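You operate a simulated robot arm through the tools that you are given. There is no shell and no other tool. Be economical: measure what you need, move in short steps, check, and stop when the job is done.

You run a simulated robot arm. Do the job below in one go: nothing can be reset, and whatever is moved stays where it is left.

TASK
Dust the picture frame, fit its backing board and close both turn buttons.
Fine: dust first, with the brown pad; pad back. Set down upright: brown pad. What is to be rubbed or washed off counts as gone when no trace of it is left.

Only the result counts: the job must be done as asked and must still hold three seconds after the hand-in. Knocking over, shifting, dropping, spilling or breaking anything else fails it.

THE ROBOT
A 7-joint arm with a two-finger parallel gripper, fixed in place. Base frame: the origin is at the foot of the arm, x ahead of it, y to its left, z up. Lengths are in m, angles in rad, forces in N, time in s.
Its first joint turns from -2.897 to 2.897 rad. Payload 4.4 kg.
The tool frame sits at the grasp point between the pads (the TCP): z along the fingers, y along the line on which they close. The tips reach 0.023 m beyond it. Largest opening 0.094 m; finger width 0.038, thickness 0.01; the body of the gripper, 0.054 by 0.096 m, starts 0.039 m behind the TCP.
Orientation is that of the tool frame in the base frame, as a unit quaternion [x, y, z, w]. With the fingers straight down and closing along the base's y, the tool's x points along the base's -x, its y along +y and its z along -z.

THE INTERFACE
- The arm moves only by the tool jog_arm. Its argument "rows" is a list of rows, each a list of 7 numbers: the shift along the tool's x, y, z in cm, then the turn, a rotation vector about the tool's x, y, z in rad, then the opening, from 0 (shut) to 1 (fully open). In form: [[x, y, z, rx, ry, rz, jaw], ...]. A call has 1 to 20 rows; each row shifts and turns the commanded pose from where the row before left it, along the tool's axes as they then stand. Each row takes 0.2 s and may step no farther than 0.05 m and 0.15 rad from the row before; otherwise, or with a gripper value out of range, the whole call is refused. Where a pose cannot be reached the arm comes as near as it can. A force on the tool above 40 N (or 10 N above the force at the start of the call, whichever is more), or a blocked arm, ends the call early, and 0.2 s more pass. Each finger travels about 0.072 m/s and halts on what it meets, pressing with about 33 N; the grip force reading is that of the motor and also rises with nothing between the fingers. The clock runs only during rows and for 0.2 s after the last one: add rows that do not move to give the fingers time. It gives the time, the measured TCP pose, the force on the tool (base axes), the opening and the grip force at its end, in the units of the frame above (readings bear some noise), with the torque about the TCP (base axes, N m) and any sound that the robot's microphone picked up, and new pictures: "pictures" is both (left out), scene, wrist or none.
- Cameras (640 x 400 px; columns grow to the right, rows downward): "scene" is fixed at [0.2197, 0.4967, 1.3754]; the picture's right is [-0.56, -0.83, 0.00], its down [-0.42, 0.29, -0.86] and it looks along [0.71, -0.49, -0.51] (base axes); focal length 361 px, centre (320, 200). "wrist" rides on the gripper at [0.086, 0.016, -0.074] in the tool frame; the picture's right is [-0.18, 0.98, 0.00], its down [-0.58, -0.11, -0.81] and it looks along [-0.79, -0.15, 0.59] (tool axes); focal length 243 px, centre (320, 200). There is no depth. A picture from a camera that has moved, and an enlarged one, comes with that camera's place and axes in the base frame and with its lens. The place of the scene camera against the robot may be out by one fixed shift of up to 0.018 m in any direction.
- inspect(camera, box): a new picture of the part [left, top, right, bottom] of that camera's present view, enlarged. No time passes.
- sign_off(): hands the job in; it is judged then, once.

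Work in short steps. Places have to be worked out from the pictures, the camera data and where the tool is seen: move nearer, look again, correct. Check each grasp and each placing, and mend what went wrong. You have 120 turns and 200 pictures in all, those below and enlarged ones among them. Open the gripper and draw the arm clear of the work before you hand the job in, unless the task says otherwise; then end with one line.

The tools are called after "Request:" as name(argument=value, ...) on one line, values as JSON. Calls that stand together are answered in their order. jog_arm: Moves the arm, as the interface text tells. Its arguments: {"type":"object","properties":{"rows":{"type":"array","items":{"type":"array","items":{"type":"number"}}},"pictures":{"type":"string","enum":["both","scene","wrist","none"]}},"required":["rows"]} The other tools are called the same way: inspect (camera, box) takes an enlarged picture of a part of a camera's view; sign_off () hands the job in.

At the start:

```text
clock: 0.0
tool_pos: [0.6406, -0.0044, 1.1264]
orientation: [0.0, 1.0, -0.001, 0.0]
wrist_force: [-1.1, 0.9, -0.2]
torque: [0.0, 0.03, -0.03]
grip_width: 0.0941
finger_force: 0.0
```

scene: 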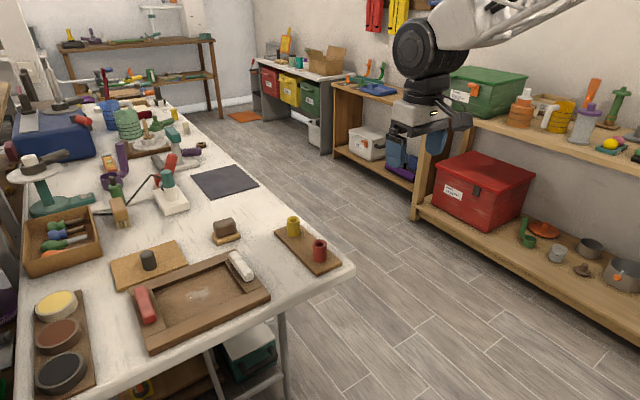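
wrist: 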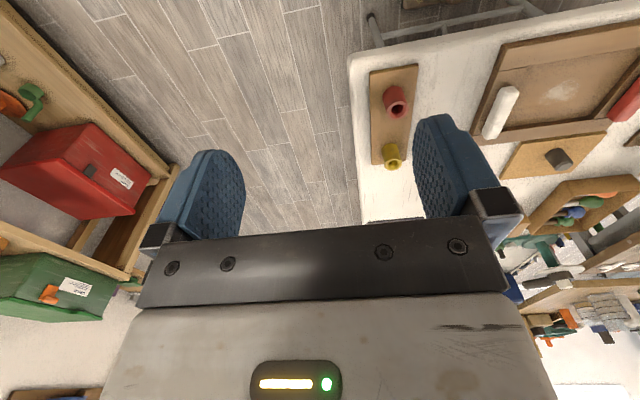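

I'll first look closer at the frame area in the scene view.

Request:
inspect(camera="scene", box=[100, 200, 360, 362])

Request:
inspect(camera="wrist", box=[340, 20, 640, 208])

```text
2.46 times, centred on (230, 281) of scene
camera zoom: at [0.2197, 0.4967, 1.3754], right [-0.56, -0.83, 0.0], down [-0.42, 0.29, -0.86], along [0.71, -0.49, -0.51], focal length 889 px, centre (542, 1)
```

zoom: 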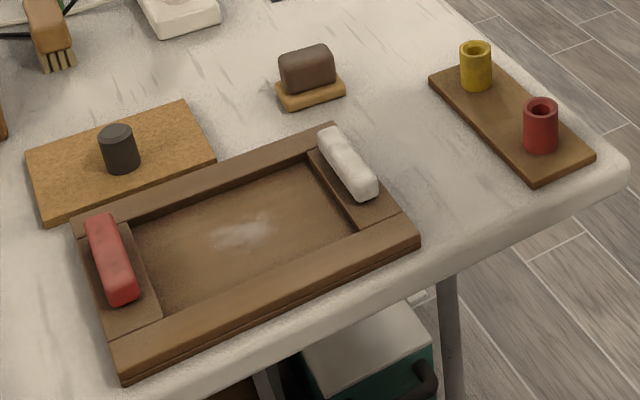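

```text
2.13 times, centred on (490, 114) of wrist
camera zoom: at [0.5552, 0.0111, 1.2026], right [0.18, 0.98, 0.0], down [0.58, -0.11, 0.81], along [0.79, -0.15, -0.59], focal length 516 px, centre (-42, 383)
```

zoom: 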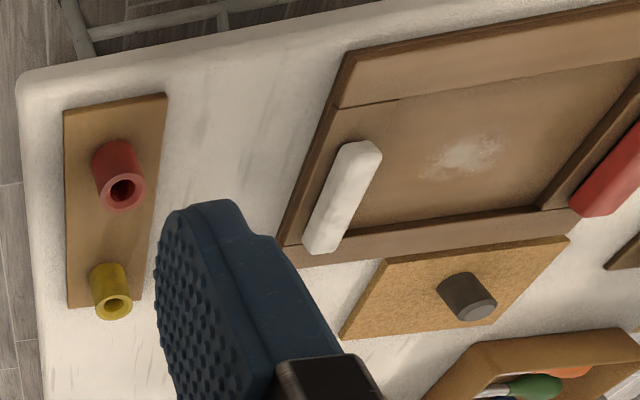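

Request:
inspect(camera="scene", box=[0, 270, 208, 400])

Request:
inspect(camera="scene", box=[180, 200, 276, 260])

Request:
inspect(camera="scene", box=[10, 130, 250, 280])

```text
3.08 times, centred on (104, 335) of scene
camera zoom: at [0.2197, 0.4967, 1.3754], right [-0.56, -0.83, 0.0], down [-0.42, 0.29, -0.86], along [0.71, -0.49, -0.51], focal length 1111 px, centre (985, -215)
```

zoom: 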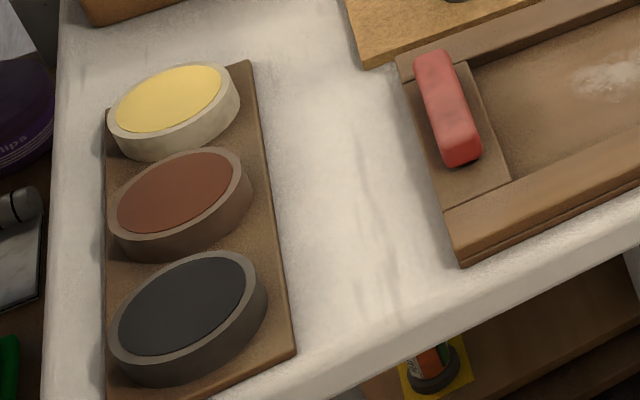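

```text
6.67 times, centred on (228, 230) of scene
camera zoom: at [0.2197, 0.4967, 1.3754], right [-0.56, -0.83, 0.0], down [-0.42, 0.29, -0.86], along [0.71, -0.49, -0.51], focal length 2407 px, centre (933, 0)
```

zoom: 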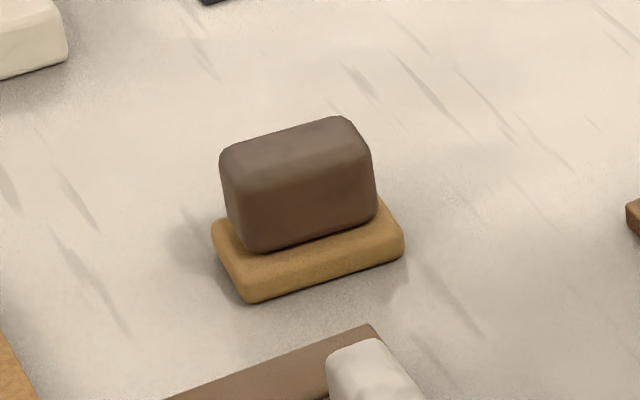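

```text
2.67 times, centred on (130, 205) of scene
camera zoom: at [0.2197, 0.4967, 1.3754], right [-0.56, -0.83, 0.0], down [-0.42, 0.29, -0.86], along [0.71, -0.49, -0.51], focal length 963 px, centre (827, 187)
```

zoom: 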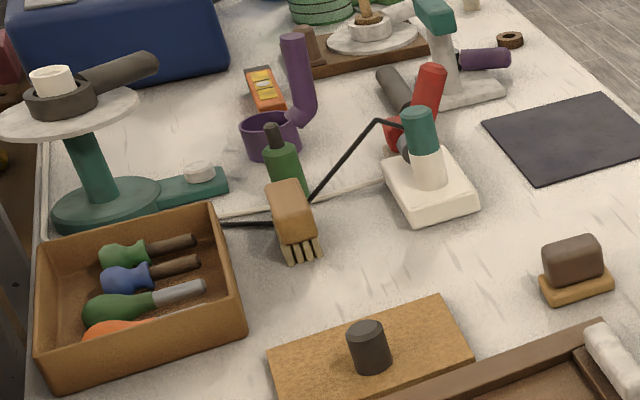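

The brown pad (brown handle on tan sole) lies near (1.02, 0.26), the frame spans about x .74–.93, y .27–.51, and the board with knob is near (1.0, .46). I move over toward the pad, then tilt the fingers outward for reach.

Request:
jog_arm(rows=[[-2.9, 2.9, 1.4, 0, 0, 0, 1], [-2.9, 2.9, 1.4, 0, 0, 0, 1], [-2.9, 2.9, 1.4, 0, 0, 0, 1], [-2.9, 2.9, 1.4, 0, 0, 0, 1], [-2.9, 2.9, 1.4, 0, 0, 0, 1], [-2.9, 2.9, 1.4, 0, 0, 0, 1], [-2.9, 2.9, 1.4, 0, 0, 0, 1], [-2.9, 2.9, 1.4, 0, 0, 0, 1], [-2.9, 2.9, 1.4, 0, 0, 0, 1], [0, 0, 0, 0, 0, 0, 1]])

```text
clock: 2.2
tool_pos: [0.9024, 0.2586, 1.0016]
orientation: [0.0, 1.0, 0.0, 0.0]
wrist_force: [0.3, 0.1, 0.5]
torque: [-0.01, -0.02, 0.01]
grip_width: 0.0941
finger_force: 0.0
camera wrist: at [0.8166, 0.2753, 1.0768], right [0.18, 0.98, 0.0], down [0.58, -0.11, 0.81], along [0.79, -0.15, -0.59], focal length 243 px, centre (320, 200)
```

scene: 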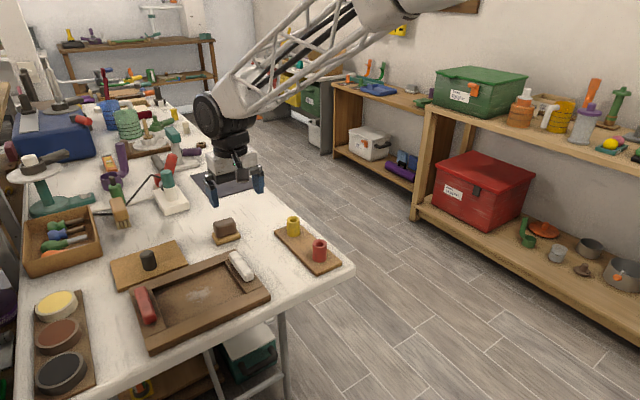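
wrist: 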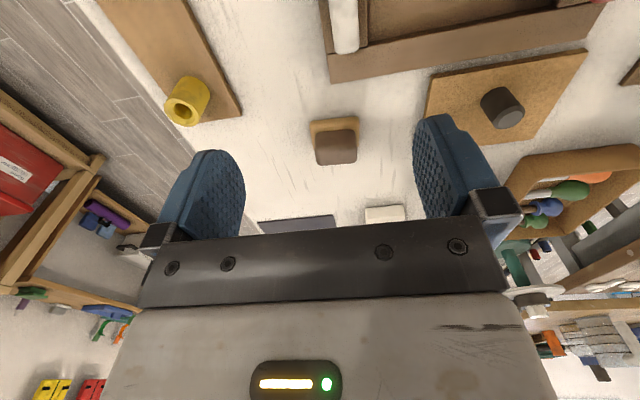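

Request:
inspect(camera="wrist", box=[240, 60, 440, 185])

Request:
inspect(camera="wrist", box=[320, 0, 640, 200])

```text
3.20 times, centred on (340, 122) of wrist
camera zoom: at [0.8166, 0.2753, 1.0768], right [0.18, 0.98, 0.0], down [0.58, -0.11, 0.81], along [0.79, -0.15, -0.59], focal length 776 px, centre (256, 448)
```

zoom: 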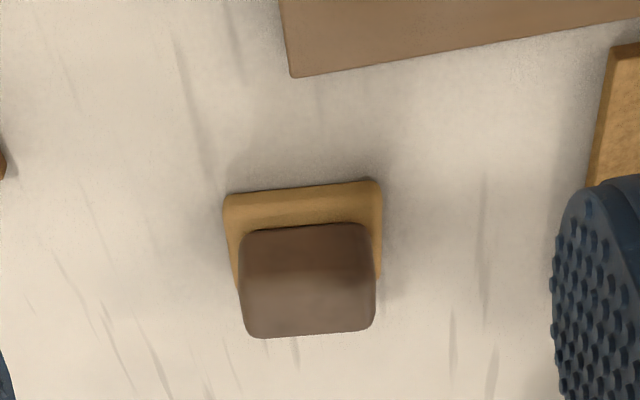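

```text
2.00 times, centred on (480, 100) of wrist
camera zoom: at [0.8166, 0.2753, 1.0768], right [0.18, 0.98, 0.0], down [0.58, -0.11, 0.81], along [0.79, -0.15, -0.59], focal length 485 px, centre (0, 400)
```

zoom: 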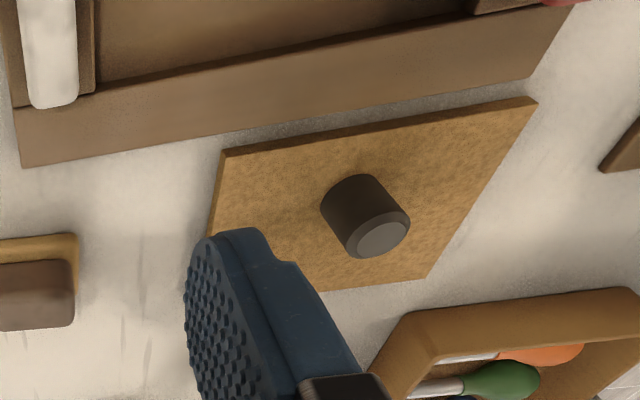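

Pad centre is about (1.045, 0.257), long axis along y, slightly yawed. I tilt the fingers outward by 0.5 rad and advance to test the reach.

Request:
jog_arm(rows=[[0, 0, 0, 0, -0.125, 0, 1], [0, 0, 0, 0, -0.125, 0, 1], [0, 0, 0, 0, -0.125, 0, 1], [0, 0, 0, 0, -0.125, 0, 1], [-1.75, 0, 3.6, 0, 0, 0, 1], [-1.75, 0, 3.6, 0, 0, 0, 1], [-1.75, 0, 3.6, 0, 0, 0, 1], [0, 0, 0, 0, 0, 0, 1]])

```text
clock: 4.0
tool_pos: [1.0001, 0.2545, 0.9306]
orientation: [0.0, 0.969, 0.0, 0.246]
wrist_force: [0.0, 0.8, 0.1]
torque: [0.01, 0.0, 0.02]
grip_width: 0.094
finger_force: 0.1
camera wrist: at [0.8892, 0.2717, 0.9563], right [0.16, 0.98, 0.09], down [0.12, -0.11, 0.99], along [0.98, -0.15, -0.14], focal length 243 px, centre (320, 200)
```

scene: 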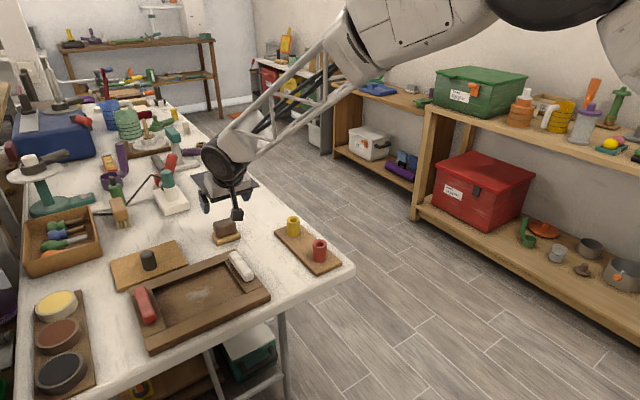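
wrist: 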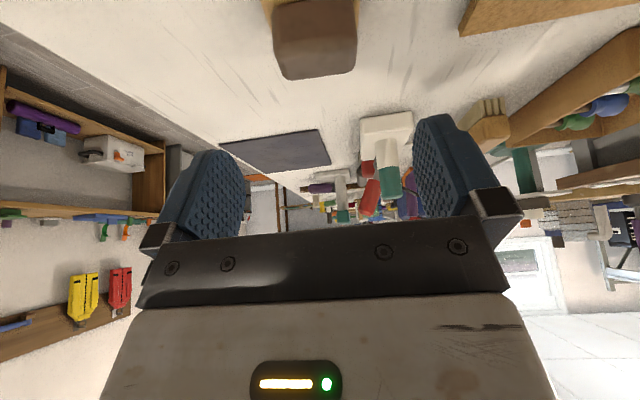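

Reach is fine. I descend along the tool to the handle, fingers either side of it in y.

Request:
jog_arm(rows=[[0.42, 0.03, 3.9, 0, 0, 0, 1], [0.42, 0.03, 3.9, 0, 0, 0, 1], [0.42, 0.03, 3.7, 0, 0, 0, 1], [0, 0, 0, 0, 0, 0, 1]])

Request:
inspect(camera="scene", box=[164, 170, 292, 250])

```text
clock: 5.0
tool_pos: [1.0453, 0.2575, 0.8252]
orientation: [0.0, 0.969, 0.0, 0.247]
wrist_force: [-0.9, 0.2, 0.6]
torque: [0.07, -0.02, 0.0]
grip_width: 0.0939
finger_force: 0.0
camera wrist: at [0.9347, 0.2736, 0.85], right [0.16, 0.98, 0.09], down [0.12, -0.11, 0.99], along [0.98, -0.15, -0.14], focal length 243 px, centre (320, 200)
```

scene: 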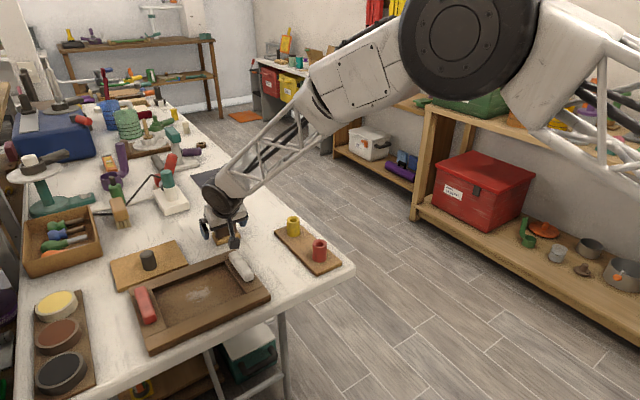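
wrist: 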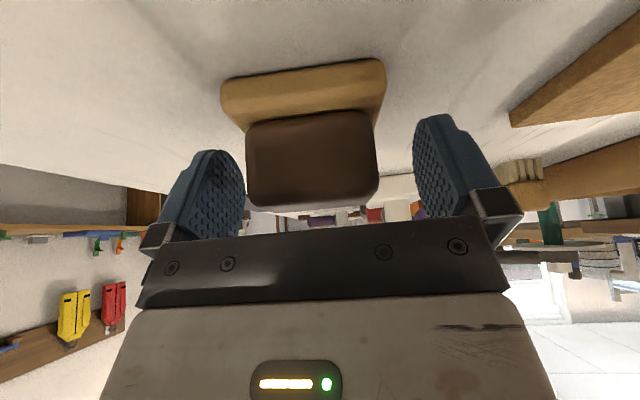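

```text
5.00 times, centred on (228, 210) of scene
camera zoom: at [0.2197, 0.4967, 1.3754], right [-0.56, -0.83, 0.0], down [-0.42, 0.29, -0.86], along [0.71, -0.49, -0.51], focal length 1805 px, centre (780, 150)
```

zoom: 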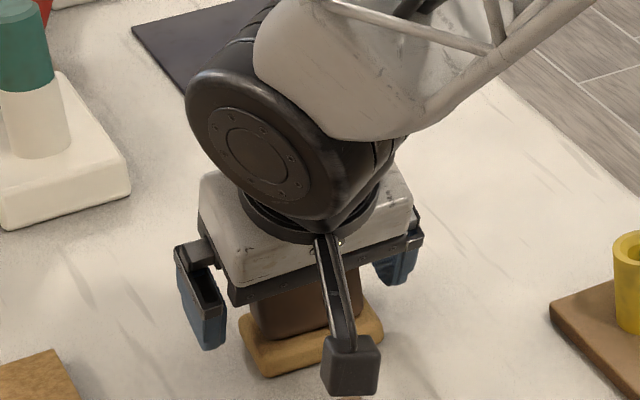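

Fingers straddle the handle well (sole y .223–.291, centred at .257). Closing the gripper.

Request:
jog_arm(rows=[[0, 0, 0, 0, 0, 0, 0.3], [0, 0, 0, 0, 0, 0, 0], [0, 0, 0, 0, 0, 0, 0], [0, 0, 0, 0, 0, 0, 0]], pictures="wrist")

```text
clock: 6.0
tool_pos: [1.0455, 0.2573, 0.826]
orientation: [-0.001, 0.969, 0.001, 0.248]
wrist_force: [1.6, 0.9, 7.8]
torque: [0.14, 0.17, -0.02]
grip_width: 0.0578
finger_force: 33.3
camera wrist: at [0.9347, 0.2737, 0.851], right [0.16, 0.98, 0.09], down [0.12, -0.11, 0.99], along [0.98, -0.15, -0.14], focal length 243 px, centre (320, 200)
```

wrist: 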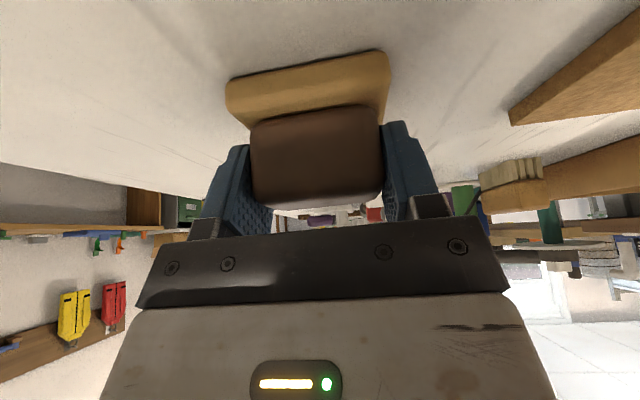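

Grip holds (0.058 m, 33 N). I lift 10 cm and carry the pad above the frame.

Request:
jog_arm(rows=[[-1.6, 0, -2.93, 0, 0, 0, 0], [-1.6, 0, -2.93, 0, 0, 0, 0], [-1.6, 0, -2.93, 0, 0, 0, 0], [2.98, 2.56, -1.63, 0, 0, 0, 0], [2.98, 2.56, -1.63, 0, 0, 0, 0], [2.98, 2.56, -1.63, 0, 0, 0, 0], [2.98, 2.56, -1.63, 0, 0, 0, 0], [2.98, 2.56, -1.63, 0, 0, 0, 0], [0, 0, 0, 0, 0, 0, 0]])

Request:
inspect(camera="scene", box=[100, 190, 292, 310])

```text
clock: 8.0
tool_pos: [0.8758, 0.3833, 0.924]
orientation: [0.0, 0.969, 0.0, 0.247]
wrist_force: [-0.4, 0.4, 0.1]
torque: [0.04, 0.03, -0.01]
grip_width: 0.0
finger_force: 33.1
camera wrist: at [0.7642, 0.3996, 0.9485], right [0.16, 0.98, 0.09], down [0.12, -0.11, 0.99], along [0.98, -0.15, -0.14], focal length 243 px, centre (320, 200)
```

scene: 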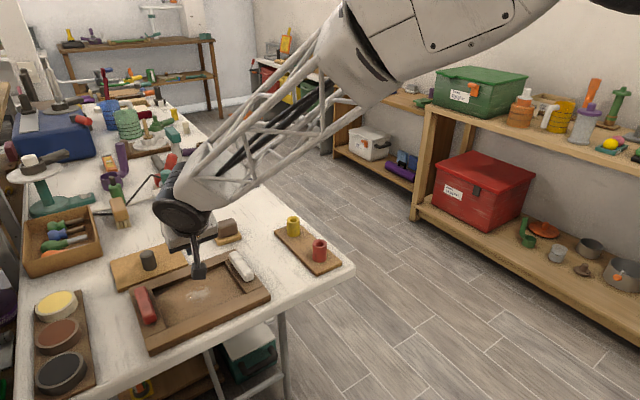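
wrist: 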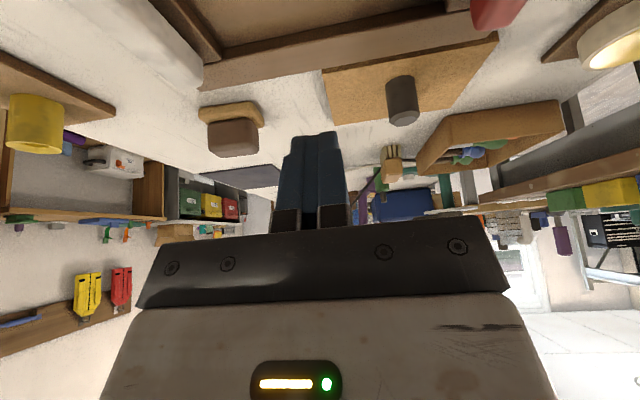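

```text
3.33 times, centred on (196, 250) of scene
camera zoom: at [0.2197, 0.4967, 1.3754], right [-0.56, -0.83, 0.0], down [-0.42, 0.29, -0.86], along [0.71, -0.49, -0.51], focal length 1203 px, centre (733, 33)
```

zoom: 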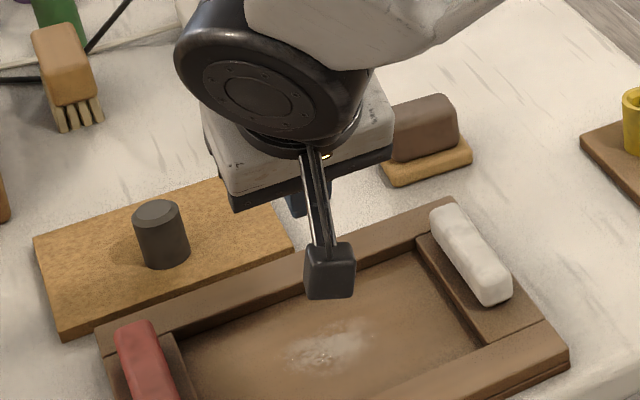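

The pad slipped out: fingers are shut empty, and the pad still stands on its place. Let me look at it closely before regripping.

Request:
inspect(camera="scene", box=[205, 210, 253, 240])

Request:
inspect(camera="wrist", box=[180, 80, 292, 170])

```text
13.33 times, centred on (229, 225) of scene
camera zoom: at [0.2197, 0.4967, 1.3754], right [-0.56, -0.83, 0.0], down [-0.42, 0.29, -0.86], along [0.71, -0.49, -0.51], focal length 4813 px, centre (1533, -133)
```

zoom: 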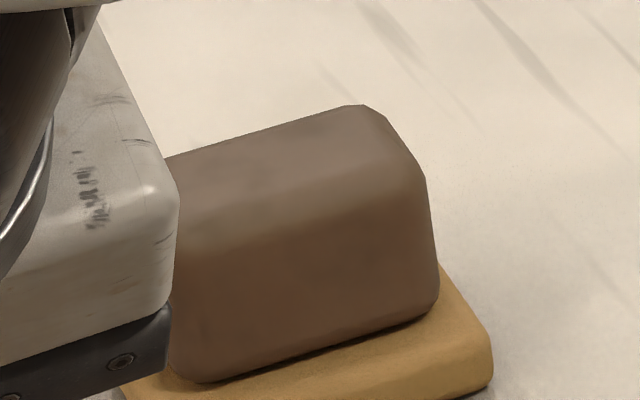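

```text
4.44 times, centred on (236, 125) of wrist
camera zoom: at [0.7642, 0.3996, 0.9485], right [0.16, 0.98, 0.09], down [0.12, -0.11, 0.99], along [0.98, -0.15, -0.14], focal length 1078 px, centre (693, 533)
```

zoom: 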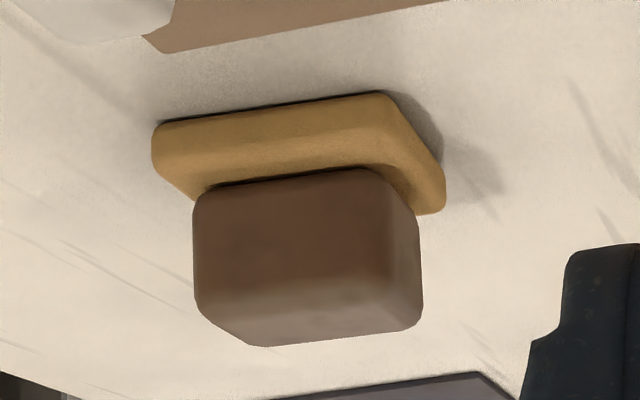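

The block is straight-sided, yawed about 0.08 rad, and I gripped it rather high and misaligned. I return above it with open fingers and matched yaw.

Request:
jog_arm(rows=[[0, 0, 0, 0, 0, 0, 1], [-2.7, -2.54, 1.48, 0, 0, 0, 1], [-2.7, -2.54, 1.48, 0, 0, 0, 1], [-2.7, -2.54, 1.48, 0, 0, 0, 1], [-2.7, -2.54, 1.48, 0, 0, 0, 1], [-2.7, -2.54, 1.48, 0, 0, 0, 1], [0, 0, 0, 0.038, 0, 0.07, 1], [0.6, 0, 4.0, 0, 0, 0, 1], [0, 0, 0, 0, 0, 0, 1]], pictures="wrist")

```text
clock: 10.0
tool_pos: [1.0434, 0.2561, 0.8846]
orientation: [0.039, 0.968, -0.01, 0.247]
wrist_force: [-0.1, 0.6, -0.2]
torque: [-0.02, -0.02, -0.02]
grip_width: 0.094
finger_force: 0.1
camera wrist: at [0.9332, 0.2816, 0.9109], right [0.24, 0.97, 0.09], down [0.12, -0.12, 0.99], along [0.96, -0.23, -0.14], focal length 243 px, centre (320, 200)
```

wrist: 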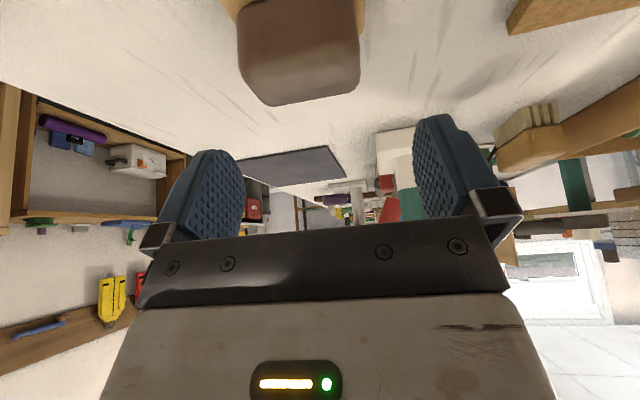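

Yaw matches now. Descending to z≈0.82, watching force.

Request:
jog_arm(rows=[[0.84, -0.02, 2.0, 0, 0, 0, 1], [0.84, -0.02, 2.0, 0, 0, 0, 1], [0.45, 0, 1.0, 0, 0, 0, 1], [0.39, 0, 1.0, 0, 0, 0, 1], [0, 0, 0, 0, 0, 0, 1]], pictures="wrist")

```text
clock: 11.2
tool_pos: [1.0502, 0.255, 0.8222]
orientation: [0.037, 0.968, -0.009, 0.247]
wrist_force: [-0.1, 0.1, 0.7]
torque: [0.0, 0.0, -0.01]
grip_width: 0.0942
finger_force: 0.1
camera wrist: at [0.9395, 0.2809, 0.8471], right [0.24, 0.97, 0.09], down [0.11, -0.12, 0.99], along [0.96, -0.23, -0.14], focal length 243 px, centre (320, 200)
```

wrist: 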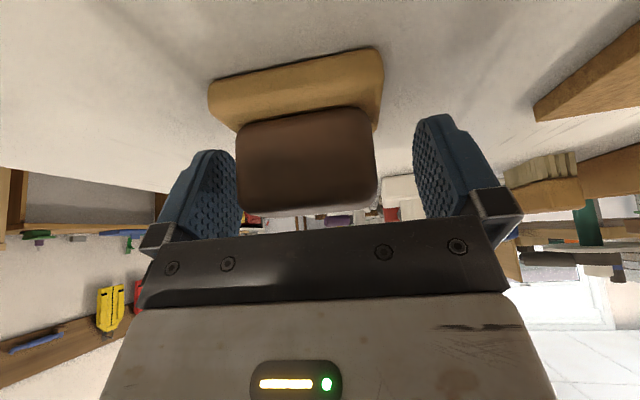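

Contact depth is good; I shift 2.5 mm in −y to centre, then close slowly.

Request:
jog_arm(rows=[[0, -0.25, 0, 0, 0, 0, 1], [0, 0, 0, 0, 0, 0, 0.75], [0, 0, 0, 0, 0, 0, 0.65], [0, 0, 0, 0, 0, 0, 0.55], [0, 0, 0, 0, 0, 0, 0.3], [0, 0, 0, 0, 0, 0, 0], [0, 0, 0, 0, 0, 0, 0]], pictures="wrist")

```text
clock: 12.8
tool_pos: [1.0484, 0.254, 0.822]
orientation: [0.039, 0.968, -0.01, 0.247]
wrist_force: [-0.2, 0.4, 2.3]
torque: [0.04, 0.0, 0.02]
grip_width: 0.0691
finger_force: 33.0
camera wrist: at [0.939, 0.2785, 0.847], right [0.24, 0.97, 0.09], down [0.11, -0.12, 0.99], along [0.96, -0.23, -0.14], focal length 243 px, centre (320, 200)
```

wrist: 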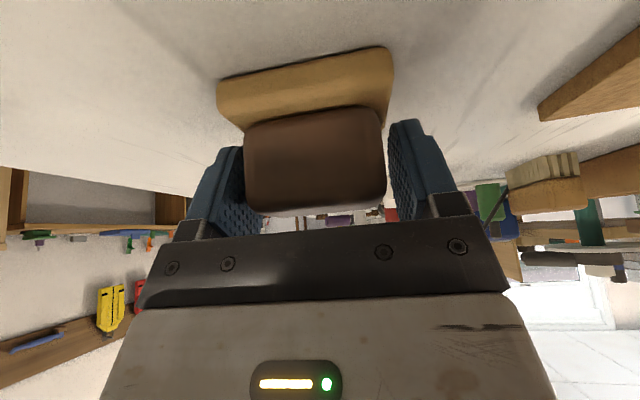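

Width 0.069 means the tips are clamping the wider sole, so the sole top is higher than thought. I open, rise 7 mm and grip the handle only, now yaw-aligned.

Request:
jog_arm(rows=[[0, 0, 0, 0, 0, 0, 1], [0, 0, 0, 0, 0, 0, 1], [-0.34, 0, -0.61, 0, 0, 0, 1], [0, 0, 0, 0, 0, 0, 0.75], [0, 0, 0, 0, 0, 0, 0.65], [0, 0, 0, 0, 0, 0, 0.3], [0, 0, 0, 0, 0, 0, 0], [0, 0, 0, 0, 0, 0, 0]], pictures="wrist")

```text
clock: 14.6
tool_pos: [1.049, 0.2536, 0.8284]
orientation: [0.039, 0.968, -0.009, 0.247]
wrist_force: [-0.2, -0.1, -0.1]
torque: [0.06, 0.02, -0.01]
grip_width: 0.0577
finger_force: 33.3
camera wrist: at [0.9391, 0.2786, 0.854], right [0.24, 0.97, 0.09], down [0.11, -0.12, 0.99], along [0.96, -0.23, -0.14], focal length 243 px, centre (320, 200)
```

wrist: 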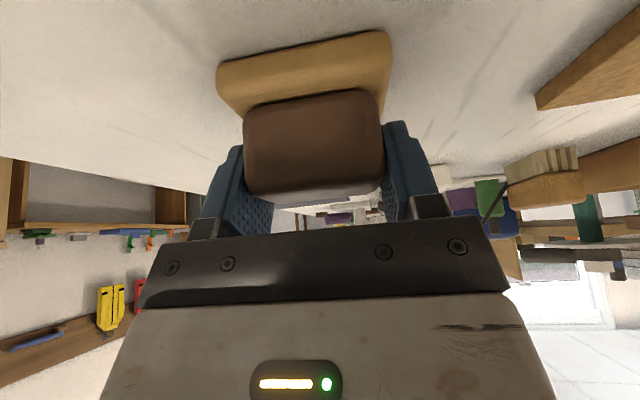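

Handle gripped at 0.0577 with no reaction force this time. Lifting slowly 2 cm to check.

Request:
jog_arm(rows=[[-0.24, 0, -0.44, 0, 0, 0, 0], [-0.24, 0, -0.44, 0, 0, 0, 0], [-0.24, 0, -0.44, 0, 0, 0, 0], [-0.24, 0, -0.44, 0, 0, 0, 0], [0, 0, 0, 0, 0, 0, 0]], pictures="wrist")

```text
clock: 15.8
tool_pos: [1.0485, 0.2537, 0.8492]
orientation: [0.038, 0.968, -0.009, 0.248]
wrist_force: [-0.3, -0.4, -1.1]
torque: [-0.02, -0.01, -0.01]
grip_width: 0.0576
finger_force: 33.3
camera wrist: at [0.9392, 0.2784, 0.8741], right [0.24, 0.97, 0.09], down [0.11, -0.12, 0.99], along [0.96, -0.23, -0.14], focal length 243 px, centre (320, 200)
```

wrist: 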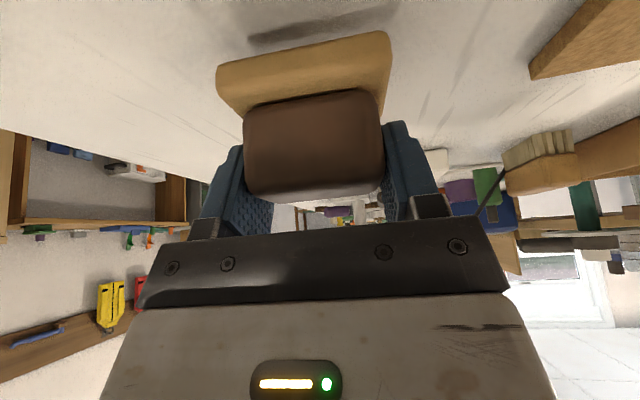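

Pad is securely lifted. I raise it, take the yaw out, and carry it above the dust at about (0.855, 0.388).

Request:
jog_arm(rows=[[-1.44, 0, -2.63, 0, 0, 0, 0], [-1.44, 0, -2.63, 0, 0, 0, 0], [0, 0, 0, -0.038, 0, -0.07, 0], [3.4, 2.68, -1.85, 0, 0, 0, 0], [3.4, 2.68, -1.85, 0, 0, 0, 0], [3.4, 2.68, -1.85, 0, 0, 0, 0], [3.4, 2.68, -1.85, 0, 0, 0, 0], [3.4, 2.68, -1.85, 0, 0, 0, 0], [0, 0, 0, 0, 0, 0, 0]])

Request:
inspect(camera="scene", box=[100, 210, 292, 360])

```text
clock: 17.8
tool_pos: [0.8549, 0.3906, 0.9076]
orientation: [0.0, 0.969, 0.0, 0.246]
wrist_force: [-0.4, 0.3, -1.3]
torque: [0.01, -0.02, -0.03]
grip_width: 0.0577
finger_force: 33.3
camera wrist: at [0.7446, 0.4054, 0.9334], right [0.16, 0.98, 0.09], down [0.12, -0.11, 0.99], along [0.98, -0.15, -0.14], focal length 243 px, centre (320, 200)
```

scene: 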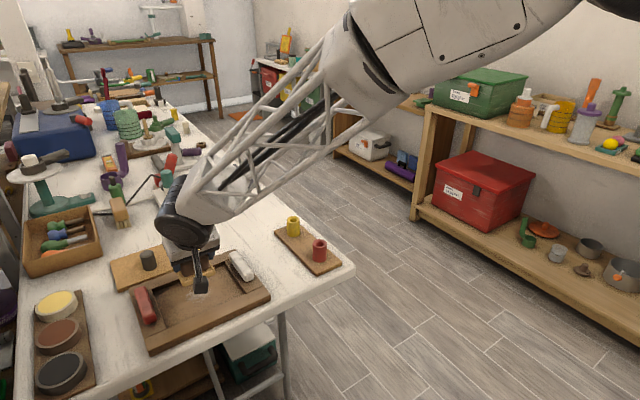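
wrist: 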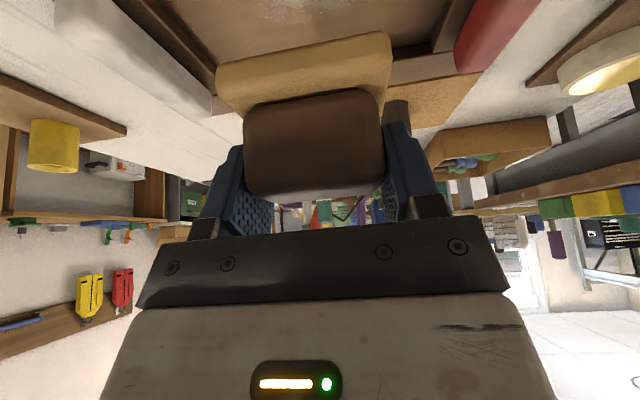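

```text
2.67 times, centred on (196, 285) of scene
camera zoom: at [0.2197, 0.4967, 1.3754], right [-0.56, -0.83, 0.0], down [-0.42, 0.29, -0.86], along [0.71, -0.49, -0.51], focal length 963 px, centre (651, -27)
```

zoom: 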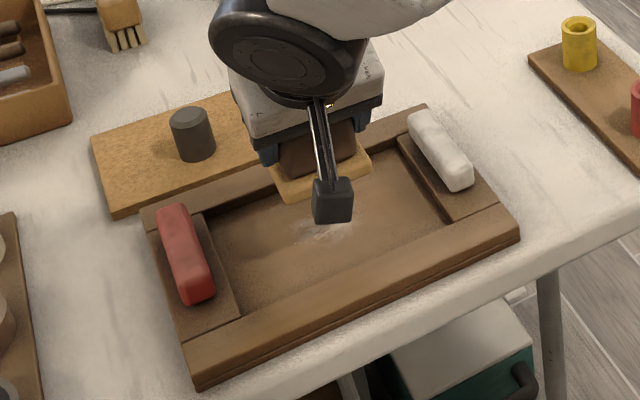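

The dust spans about x .85–.89, y .35–.43, inside an opening of about x .80–.93, y .30–.47. I lower the pad to just above the floor of the frame.

Request:
jog_arm(rows=[[0.93, -0.25, 3.05, 0, 0, 0, 0], [0.93, -0.25, 3.05, 0, 0, 0, 0], [0.12, 0, 0.22, 0, 0, 0, 0], [0.12, 0, 0.22, 0, 0, 0, 0], [0.12, 0, 0.22, 0, 0, 0, 0]], pictures="scene")

Request:
inspect(camera="scene", box=[116, 220, 276, 320])

```text
clock: 19.0
tool_pos: [0.8661, 0.383, 0.838]
orientation: [0.001, 0.969, -0.001, 0.247]
wrist_force: [0.5, 0.2, -0.9]
torque: [-0.02, 0.0, -0.01]
grip_width: 0.0578
finger_force: 33.3
```

scene: 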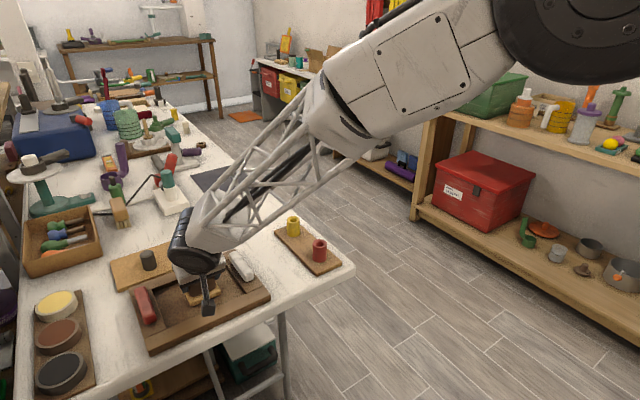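

```text
4.00 times, centred on (196, 270) of scene
camera zoom: at [0.2197, 0.4967, 1.3754], right [-0.56, -0.83, 0.0], down [-0.42, 0.29, -0.86], along [0.71, -0.49, -0.51], focal length 1444 px, centre (816, -80)
```

zoom: 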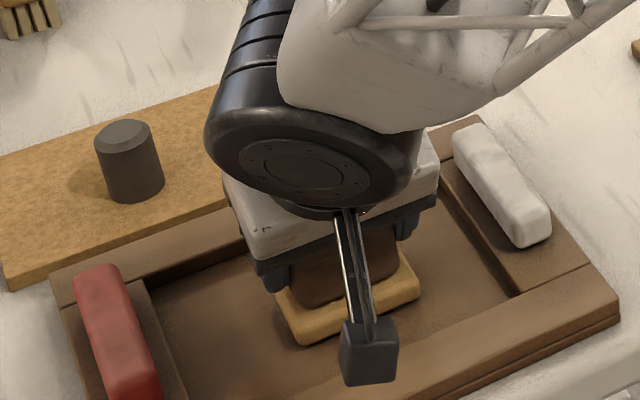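

Still free (no contact force). I creep down in 2 mm steps to find the floor.

Request:
jog_arm(rows=[[0.096, 0, 0.176, 0, 0, 0, 0], [0.096, 0, 0.176, 0, 0, 0, 0]], pictures="none")

Request:
jog_arm(rows=[[0.096, 0, 0.176, 0, 0, 0, 0]], pictures="none")

Request:
jog_arm(rows=[[0.096, 0, 0.176, 0, 0, 0, 0]], pictures="none")

```text
clock: 19.6
tool_pos: [0.8668, 0.3829, 0.8373]
orientation: [0.0, 0.969, 0.002, 0.249]
wrist_force: [-4.9, 3.2, 19.8]
torque: [0.0, 0.83, -0.06]
grip_width: 0.0577
finger_force: 33.3
```

```text
clock: 20.0
tool_pos: [0.867, 0.3823, 0.8326]
orientation: [0.0, 0.969, 0.0, 0.248]
wrist_force: [0.2, -0.4, 24.5]
torque: [-0.11, 0.24, 0.01]
grip_width: 0.0573
finger_force: 33.2
```

```text
clock: 20.4
tool_pos: [0.8678, 0.3817, 0.8318]
orientation: [-0.001, 0.969, 0.0, 0.248]
wrist_force: [1.6, 0.2, 4.1]
torque: [0.01, 0.05, 0.06]
grip_width: 0.0577
finger_force: 32.8
stopped in row 1: the force on the tool passed its limit (the readings are from after the stop); the commanded pose is now the measured one
```

Contact found at about z 0.837→0.832, now a light 4 N press. I rub in strokes over the dust area.

Request:
jog_arm(rows=[[0, -1, 0, 0, 0, 0, 0], [0, -1, 0, 0, 0, 0, 0], [0, -1, 0, 0, 0, 0, 0], [0, 1.5, 0, 0, 0, 0, 0], [0, 1.5, 0, 0, 0, 0, 0], [0, 1.5, 0, 0, 0, 0, 0], [0, 1.5, 0, 0, 0, 0, 0], [0, 1, 0, 0, 0, 0, 0], [-0.88, 0, 0.48, 0, 0, 0, 0], [-0.88, 0, 0.48, 0, 0, 0, 0], [0, -1.5, 0, 0, 0, 0, 0], [0, -1.5, 0, 0, 0, 0, 0], [0, -1.5, 0, 0, 0, 0, 0], [0, -1.5, 0, 0, 0, 0, 0], [0, -1, 0, 0, 0, 0, 0]], pictures="none")

```text
clock: 23.6
tool_pos: [0.8865, 0.3528, 0.8346]
orientation: [0.001, 0.969, -0.001, 0.249]
wrist_force: [-0.1, 0.5, 1.5]
torque: [-0.05, 0.04, -0.02]
grip_width: 0.0577
finger_force: 33.1
```

Strokes go smoothly at light pressure. I press 1 mm more and sweep the near side, then back through the middle.

Request:
jog_arm(rows=[[0.05, 0, 0.09, 0, 0, 0, 0], [0, 1.5, 0, 0, 0, 0, 0], [0, 1.5, 0, 0, 0, 0, 0], [0, 1.5, 0, 0, 0, 0, 0], [0, 1.5, 0, 0, 0, 0, 0], [0, 1, 0, 0, 0, 0, 0], [0.88, 0, -0.48, 0, 0, 0, 0], [0.88, 0, -0.48, 0, 0, 0, 0], [0, -1.5, 0, 0, 0, 0, 0], [0, -1.5, 0, 0, 0, 0, 0], [0, -1.5, 0, 0, 0, 0, 0], [0, -1.5, 0, 0, 0, 0, 0], [0, -1, 0, 0, 0, 0, 0]], pictures="none")

Request:
jog_arm(rows=[[0.88, 0, -0.48, 0, 0, 0, 0], [0.88, 0, -0.48, 0, 0, 0, 0], [0, 1.5, 0, 0, 0, 0, 0], [0, 1.5, 0, 0, 0, 0, 0], [0, 1.5, 0, 0, 0, 0, 0], [0, 1.5, 0, 0, 0, 0, 0], [0, 1, 0, 0, 0, 0, 0], [0, -1.5, 0, 0, 0, 0, 0], [0, -1.5, 0, 0, 0, 0, 0], [0, 0, 0, 0, 0, 0, 0]], pictures="scene")

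Request:
inspect(camera="scene", box=[116, 220, 276, 320])

```text
clock: 26.6
tool_pos: [0.868, 0.3515, 0.8327]
orientation: [0.002, 0.969, 0.0, 0.249]
wrist_force: [-0.8, -1.7, 2.8]
torque: [-0.19, 0.03, 0.01]
grip_width: 0.0574
finger_force: 33.2
stopped in row 13: the force on the tool passed its limit (the readings are from after the stop); the commanded pose is now the measured one
```

```text
clock: 28.8
tool_pos: [0.85, 0.3918, 0.8334]
orientation: [0.0, 0.968, 0.001, 0.249]
wrist_force: [-1.4, 3.7, 11.3]
torque: [-0.12, 0.21, -0.12]
grip_width: 0.058
finger_force: 33.2
```

scene: 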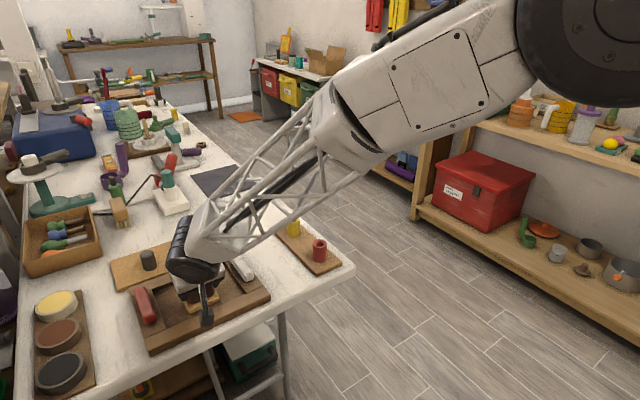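

```text
4.00 times, centred on (196, 270) of scene
camera zoom: at [0.2197, 0.4967, 1.3754], right [-0.56, -0.83, 0.0], down [-0.42, 0.29, -0.86], along [0.71, -0.49, -0.51], focal length 1444 px, centre (816, -80)
```

zoom: 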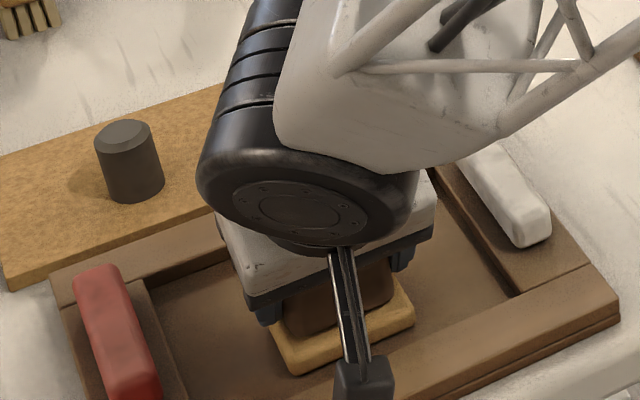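

I lift the pad and carry it to above its home so the frame floor becomes visible.

Request:
jog_arm(rows=[[-2.15, 0, -3.95, 0, 0, 0, 0], [-2.15, 0, -3.95, 0, 0, 0, 0], [-3.16, -2.72, 1.72, 0, 0, 0, 0], [-3.16, -2.72, 1.72, 0, 0, 0, 0], [-3.16, -2.72, 1.72, 0, 0, 0, 0], [-3.16, -2.72, 1.72, 0, 0, 0, 0], [-3.16, -2.72, 1.72, 0, 0, 0, 0], [0, 0, 0, 0, 0, 0, 0]])

Request:
inspect(camera="scene", box=[116, 240, 276, 340])

```text
clock: 30.6
tool_pos: [1.0306, 0.256, 0.9232]
orientation: [0.002, 0.969, 0.001, 0.249]
wrist_force: [0.4, 0.4, -0.9]
torque: [-0.01, -0.02, -0.01]
grip_width: 0.0576
finger_force: 33.2
camera wrist: at [0.9188, 0.2722, 0.9471], right [0.16, 0.98, 0.09], down [0.12, -0.11, 0.99], along [0.98, -0.15, -0.14], focal length 243 px, centre (320, 200)
```

scene: 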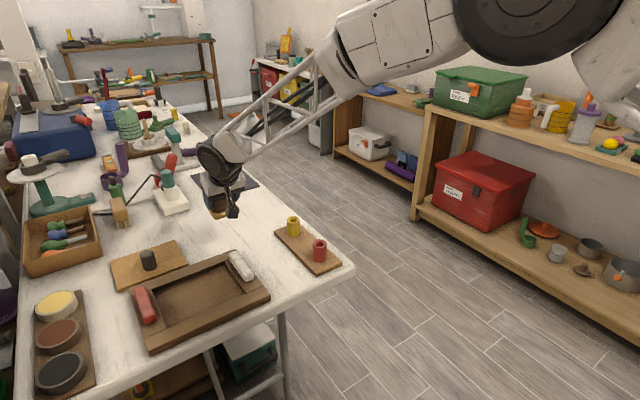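
wrist: 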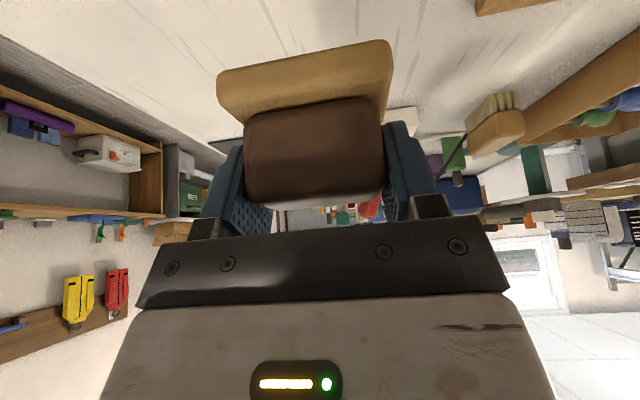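

```text
4.00 times, centred on (196, 290) of scene
camera zoom: at [0.2197, 0.4967, 1.3754], right [-0.56, -0.83, 0.0], down [-0.42, 0.29, -0.86], along [0.71, -0.49, -0.51], focal length 1444 px, centre (816, -160)
```

zoom: 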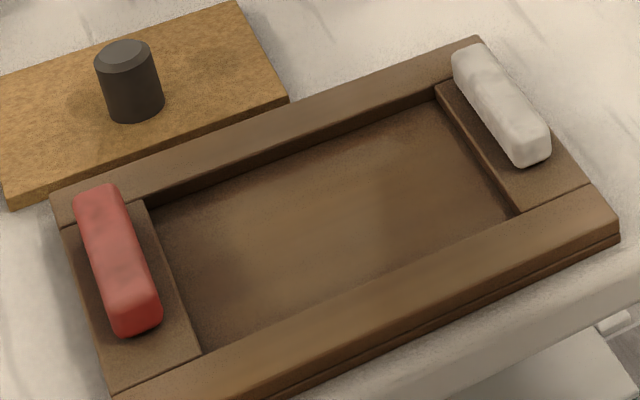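

Request:
inspect(camera="scene", box=[156, 265, 252, 325])

```text
6.67 times, centred on (204, 295) of scene
camera zoom: at [0.2197, 0.4967, 1.3754], right [-0.56, -0.83, 0.0], down [-0.42, 0.29, -0.86], along [0.71, -0.49, -0.51], focal length 2407 px, centre (1093, -433)
```

zoom: 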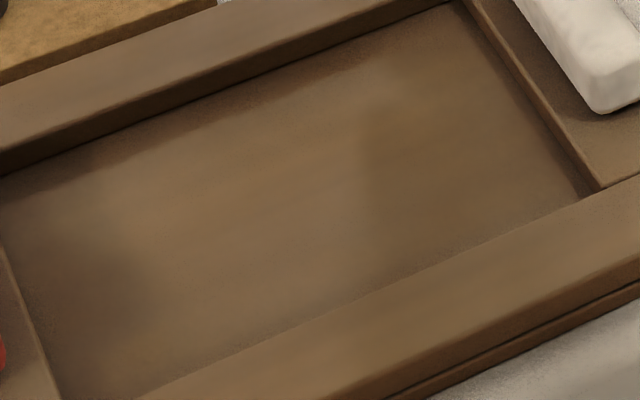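

The dust is gone. I turn the pad back to its original yaw and lower it over its old spot.

Request:
jog_arm(rows=[[0, 0, 0, 0.038, 0, 0.07, 0], [0.87, -0.05, 2.87, 0, 0, 0, 0], [0.87, -0.05, 2.87, 0, 0, 0, 0], [0.87, 0, 2.87, 0, 0, 0, 0], [0, 0, 0, 0, 0, 0, 0]], pictures="wrist")

```text
clock: 31.8
tool_pos: [1.0437, 0.2548, 0.8357]
orientation: [0.039, 0.968, -0.009, 0.249]
wrist_force: [0.1, -0.5, -1.8]
torque: [0.01, 0.03, 0.02]
grip_width: 0.0576
finger_force: 32.8
camera wrist: at [0.9367, 0.2794, 0.8615], right [0.24, 0.97, 0.09], down [0.11, -0.12, 0.99], along [0.96, -0.23, -0.14], focal length 243 px, centre (320, 200)
```

wrist: 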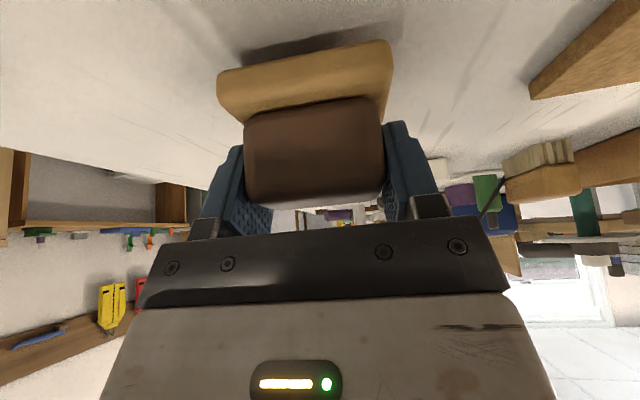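

Nearly there; I move 4 mm forward and ease down until contact shows.

Request:
jog_arm(rows=[[-0.35, -0.05, 0.19, 0, 0, 0, 0], [0.12, 0, 0.22, 0, 0, 0, 0], [0.12, 0, 0.22, 0, 0, 0, 0], [0.1, 0, 0.18, 0, 0, 0, 0]], pictures="none")

Request:
jog_arm(rows=[[0.072, 0, 0.13, 0, 0, 0, 0]], pictures="wrist")

```text
clock: 32.8
tool_pos: [1.0502, 0.2515, 0.8278]
orientation: [0.038, 0.968, -0.009, 0.248]
wrist_force: [-0.2, -0.7, -0.1]
torque: [0.01, 0.03, 0.02]
grip_width: 0.0577
finger_force: 32.9
```

```text
clock: 33.1
tool_pos: [1.05, 0.251, 0.8276]
orientation: [0.038, 0.968, -0.009, 0.249]
wrist_force: [0.3, 0.4, -1.2]
torque: [-0.02, 0.02, 0.0]
grip_width: 0.0577
finger_force: 33.3
camera wrist: at [0.9405, 0.2774, 0.8519], right [0.24, 0.97, 0.09], down [0.11, -0.12, 0.99], along [0.96, -0.23, -0.14], focal length 243 px, centre (320, 200)
```

wrist: 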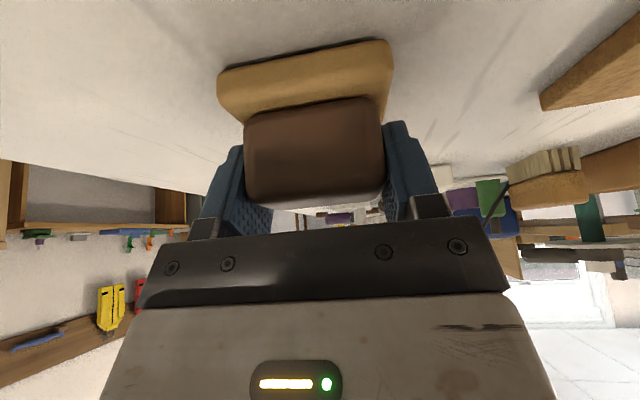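

Not quite touching yet; correcting 2 mm in +y and easing down further.

Request:
jog_arm(rows=[[0, 0.2, 0, 0, 0, 0, 0], [0.072, 0, 0.13, 0, 0, 0, 0]], pictures="none")

Request:
jog_arm(rows=[[0.048, 0, 0.088, 0, 0, 0, 0]], pictures="none")

```text
clock: 33.8
tool_pos: [1.0489, 0.2541, 0.8247]
orientation: [0.038, 0.968, -0.008, 0.248]
wrist_force: [0.3, -0.9, 0.7]
torque: [-0.03, 0.0, -0.01]
grip_width: 0.0576
finger_force: 33.2
```

```text
clock: 34.1
tool_pos: [1.0504, 0.2544, 0.8249]
orientation: [0.039, 0.968, -0.009, 0.249]
wrist_force: [-1.4, -1.8, 6.4]
torque: [-0.31, 0.21, -0.03]
grip_width: 0.0577
finger_force: 33.3
```

Contact at the table with 6 N. Opening, and drawing up clear.

Request:
jog_arm(rows=[[0, 0, 0, 0, 0, 0, 0.75], [0, 0, 0, 0, 0, 0, 1], [0, 0, 0, 0, 0, 0, 1], [-0.48, 0, -0.88, 0, 0, 0, 1], [-1.44, 0, -2.63, 0, 0, 0, 1], [-1.44, 0, -2.63, 0, 0, 0, 1], [-1.44, 0, -2.63, 0, 0, 0, 1], [0, 0, 0, -0.038, 0, -0.07, 1]])

Request:
inspect(camera="scene", box=[180, 200, 276, 260])

```text
clock: 36.0
tool_pos: [1.0507, 0.2541, 0.9252]
orientation: [-0.001, 0.969, 0.001, 0.249]
wrist_force: [-0.3, -0.4, 0.1]
torque: [-0.01, -0.02, -0.02]
grip_width: 0.094
finger_force: 0.0
camera wrist: at [0.9389, 0.2713, 0.9494], right [0.16, 0.98, 0.09], down [0.12, -0.11, 0.99], along [0.98, -0.15, -0.14], focal length 243 px, centre (320, 200)
```

scene: 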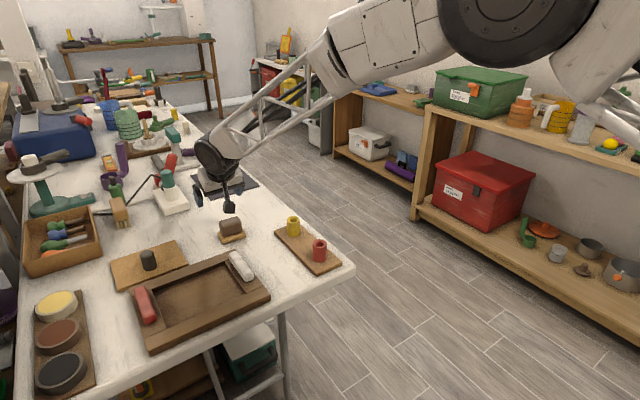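
wrist: 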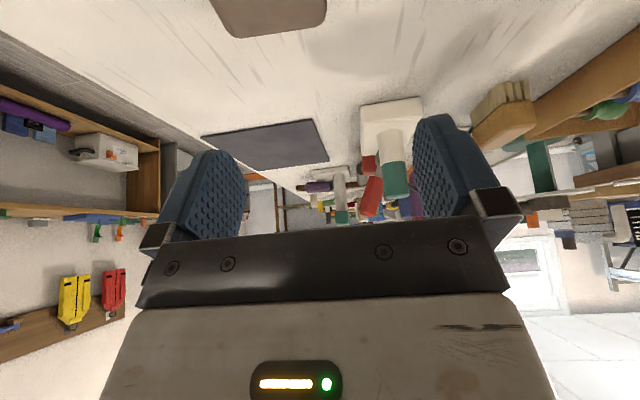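

```text
6.67 times, centred on (228, 230) of scene
camera zoom: at [0.2197, 0.4967, 1.3754], right [-0.56, -0.83, 0.0], down [-0.42, 0.29, -0.86], along [0.71, -0.49, -0.51], focal length 2407 px, centre (933, 0)
```

zoom: 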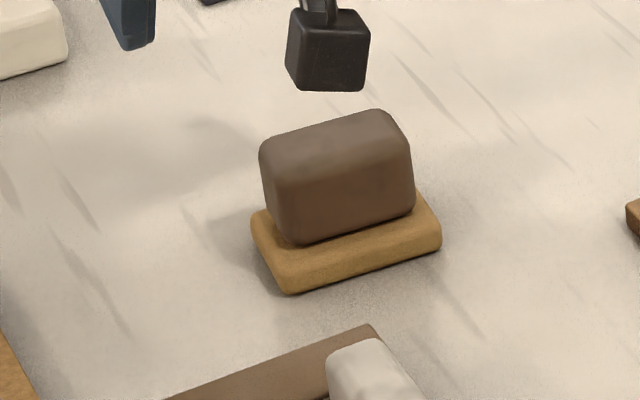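

The pad stands upright but got dragged about 2 cm in −y on release (now y≈0.235 rather than ~0.256). I'll regrip it and bring it back; first hover lower with matched yaw to measure.

Request:
jog_arm(rows=[[0, 0, 0, 0.038, 0, 0.07, 1], [0.65, -1.8, 1.2, 0, 0, 0, 1], [1.2, 0, 2.2, 0, 0, 0, 1], [1.2, 0, 2.2, 0, 0, 0, 1], [0, 0, 0, 0, 0, 0, 1]], pictures="wrist")

```text
clock: 37.1
tool_pos: [1.0492, 0.2376, 0.8595]
orientation: [0.039, 0.968, -0.009, 0.248]
wrist_force: [-0.3, 0.1, 0.0]
torque: [-0.01, -0.02, 0.02]
grip_width: 0.0939
finger_force: 0.0
camera wrist: at [0.9404, 0.2624, 0.8844], right [0.24, 0.97, 0.09], down [0.11, -0.12, 0.99], along [0.96, -0.23, -0.14], focal length 243 px, centre (320, 200)
```

wrist: 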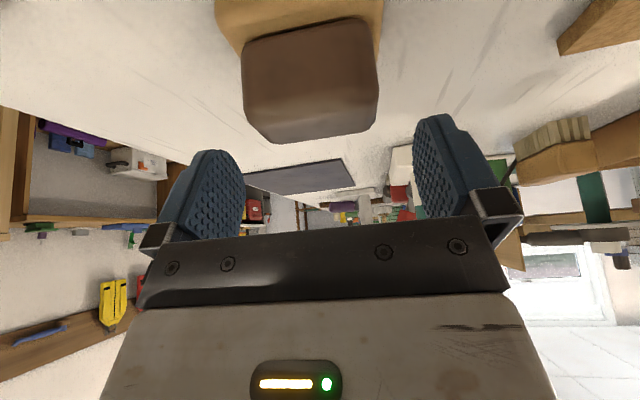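

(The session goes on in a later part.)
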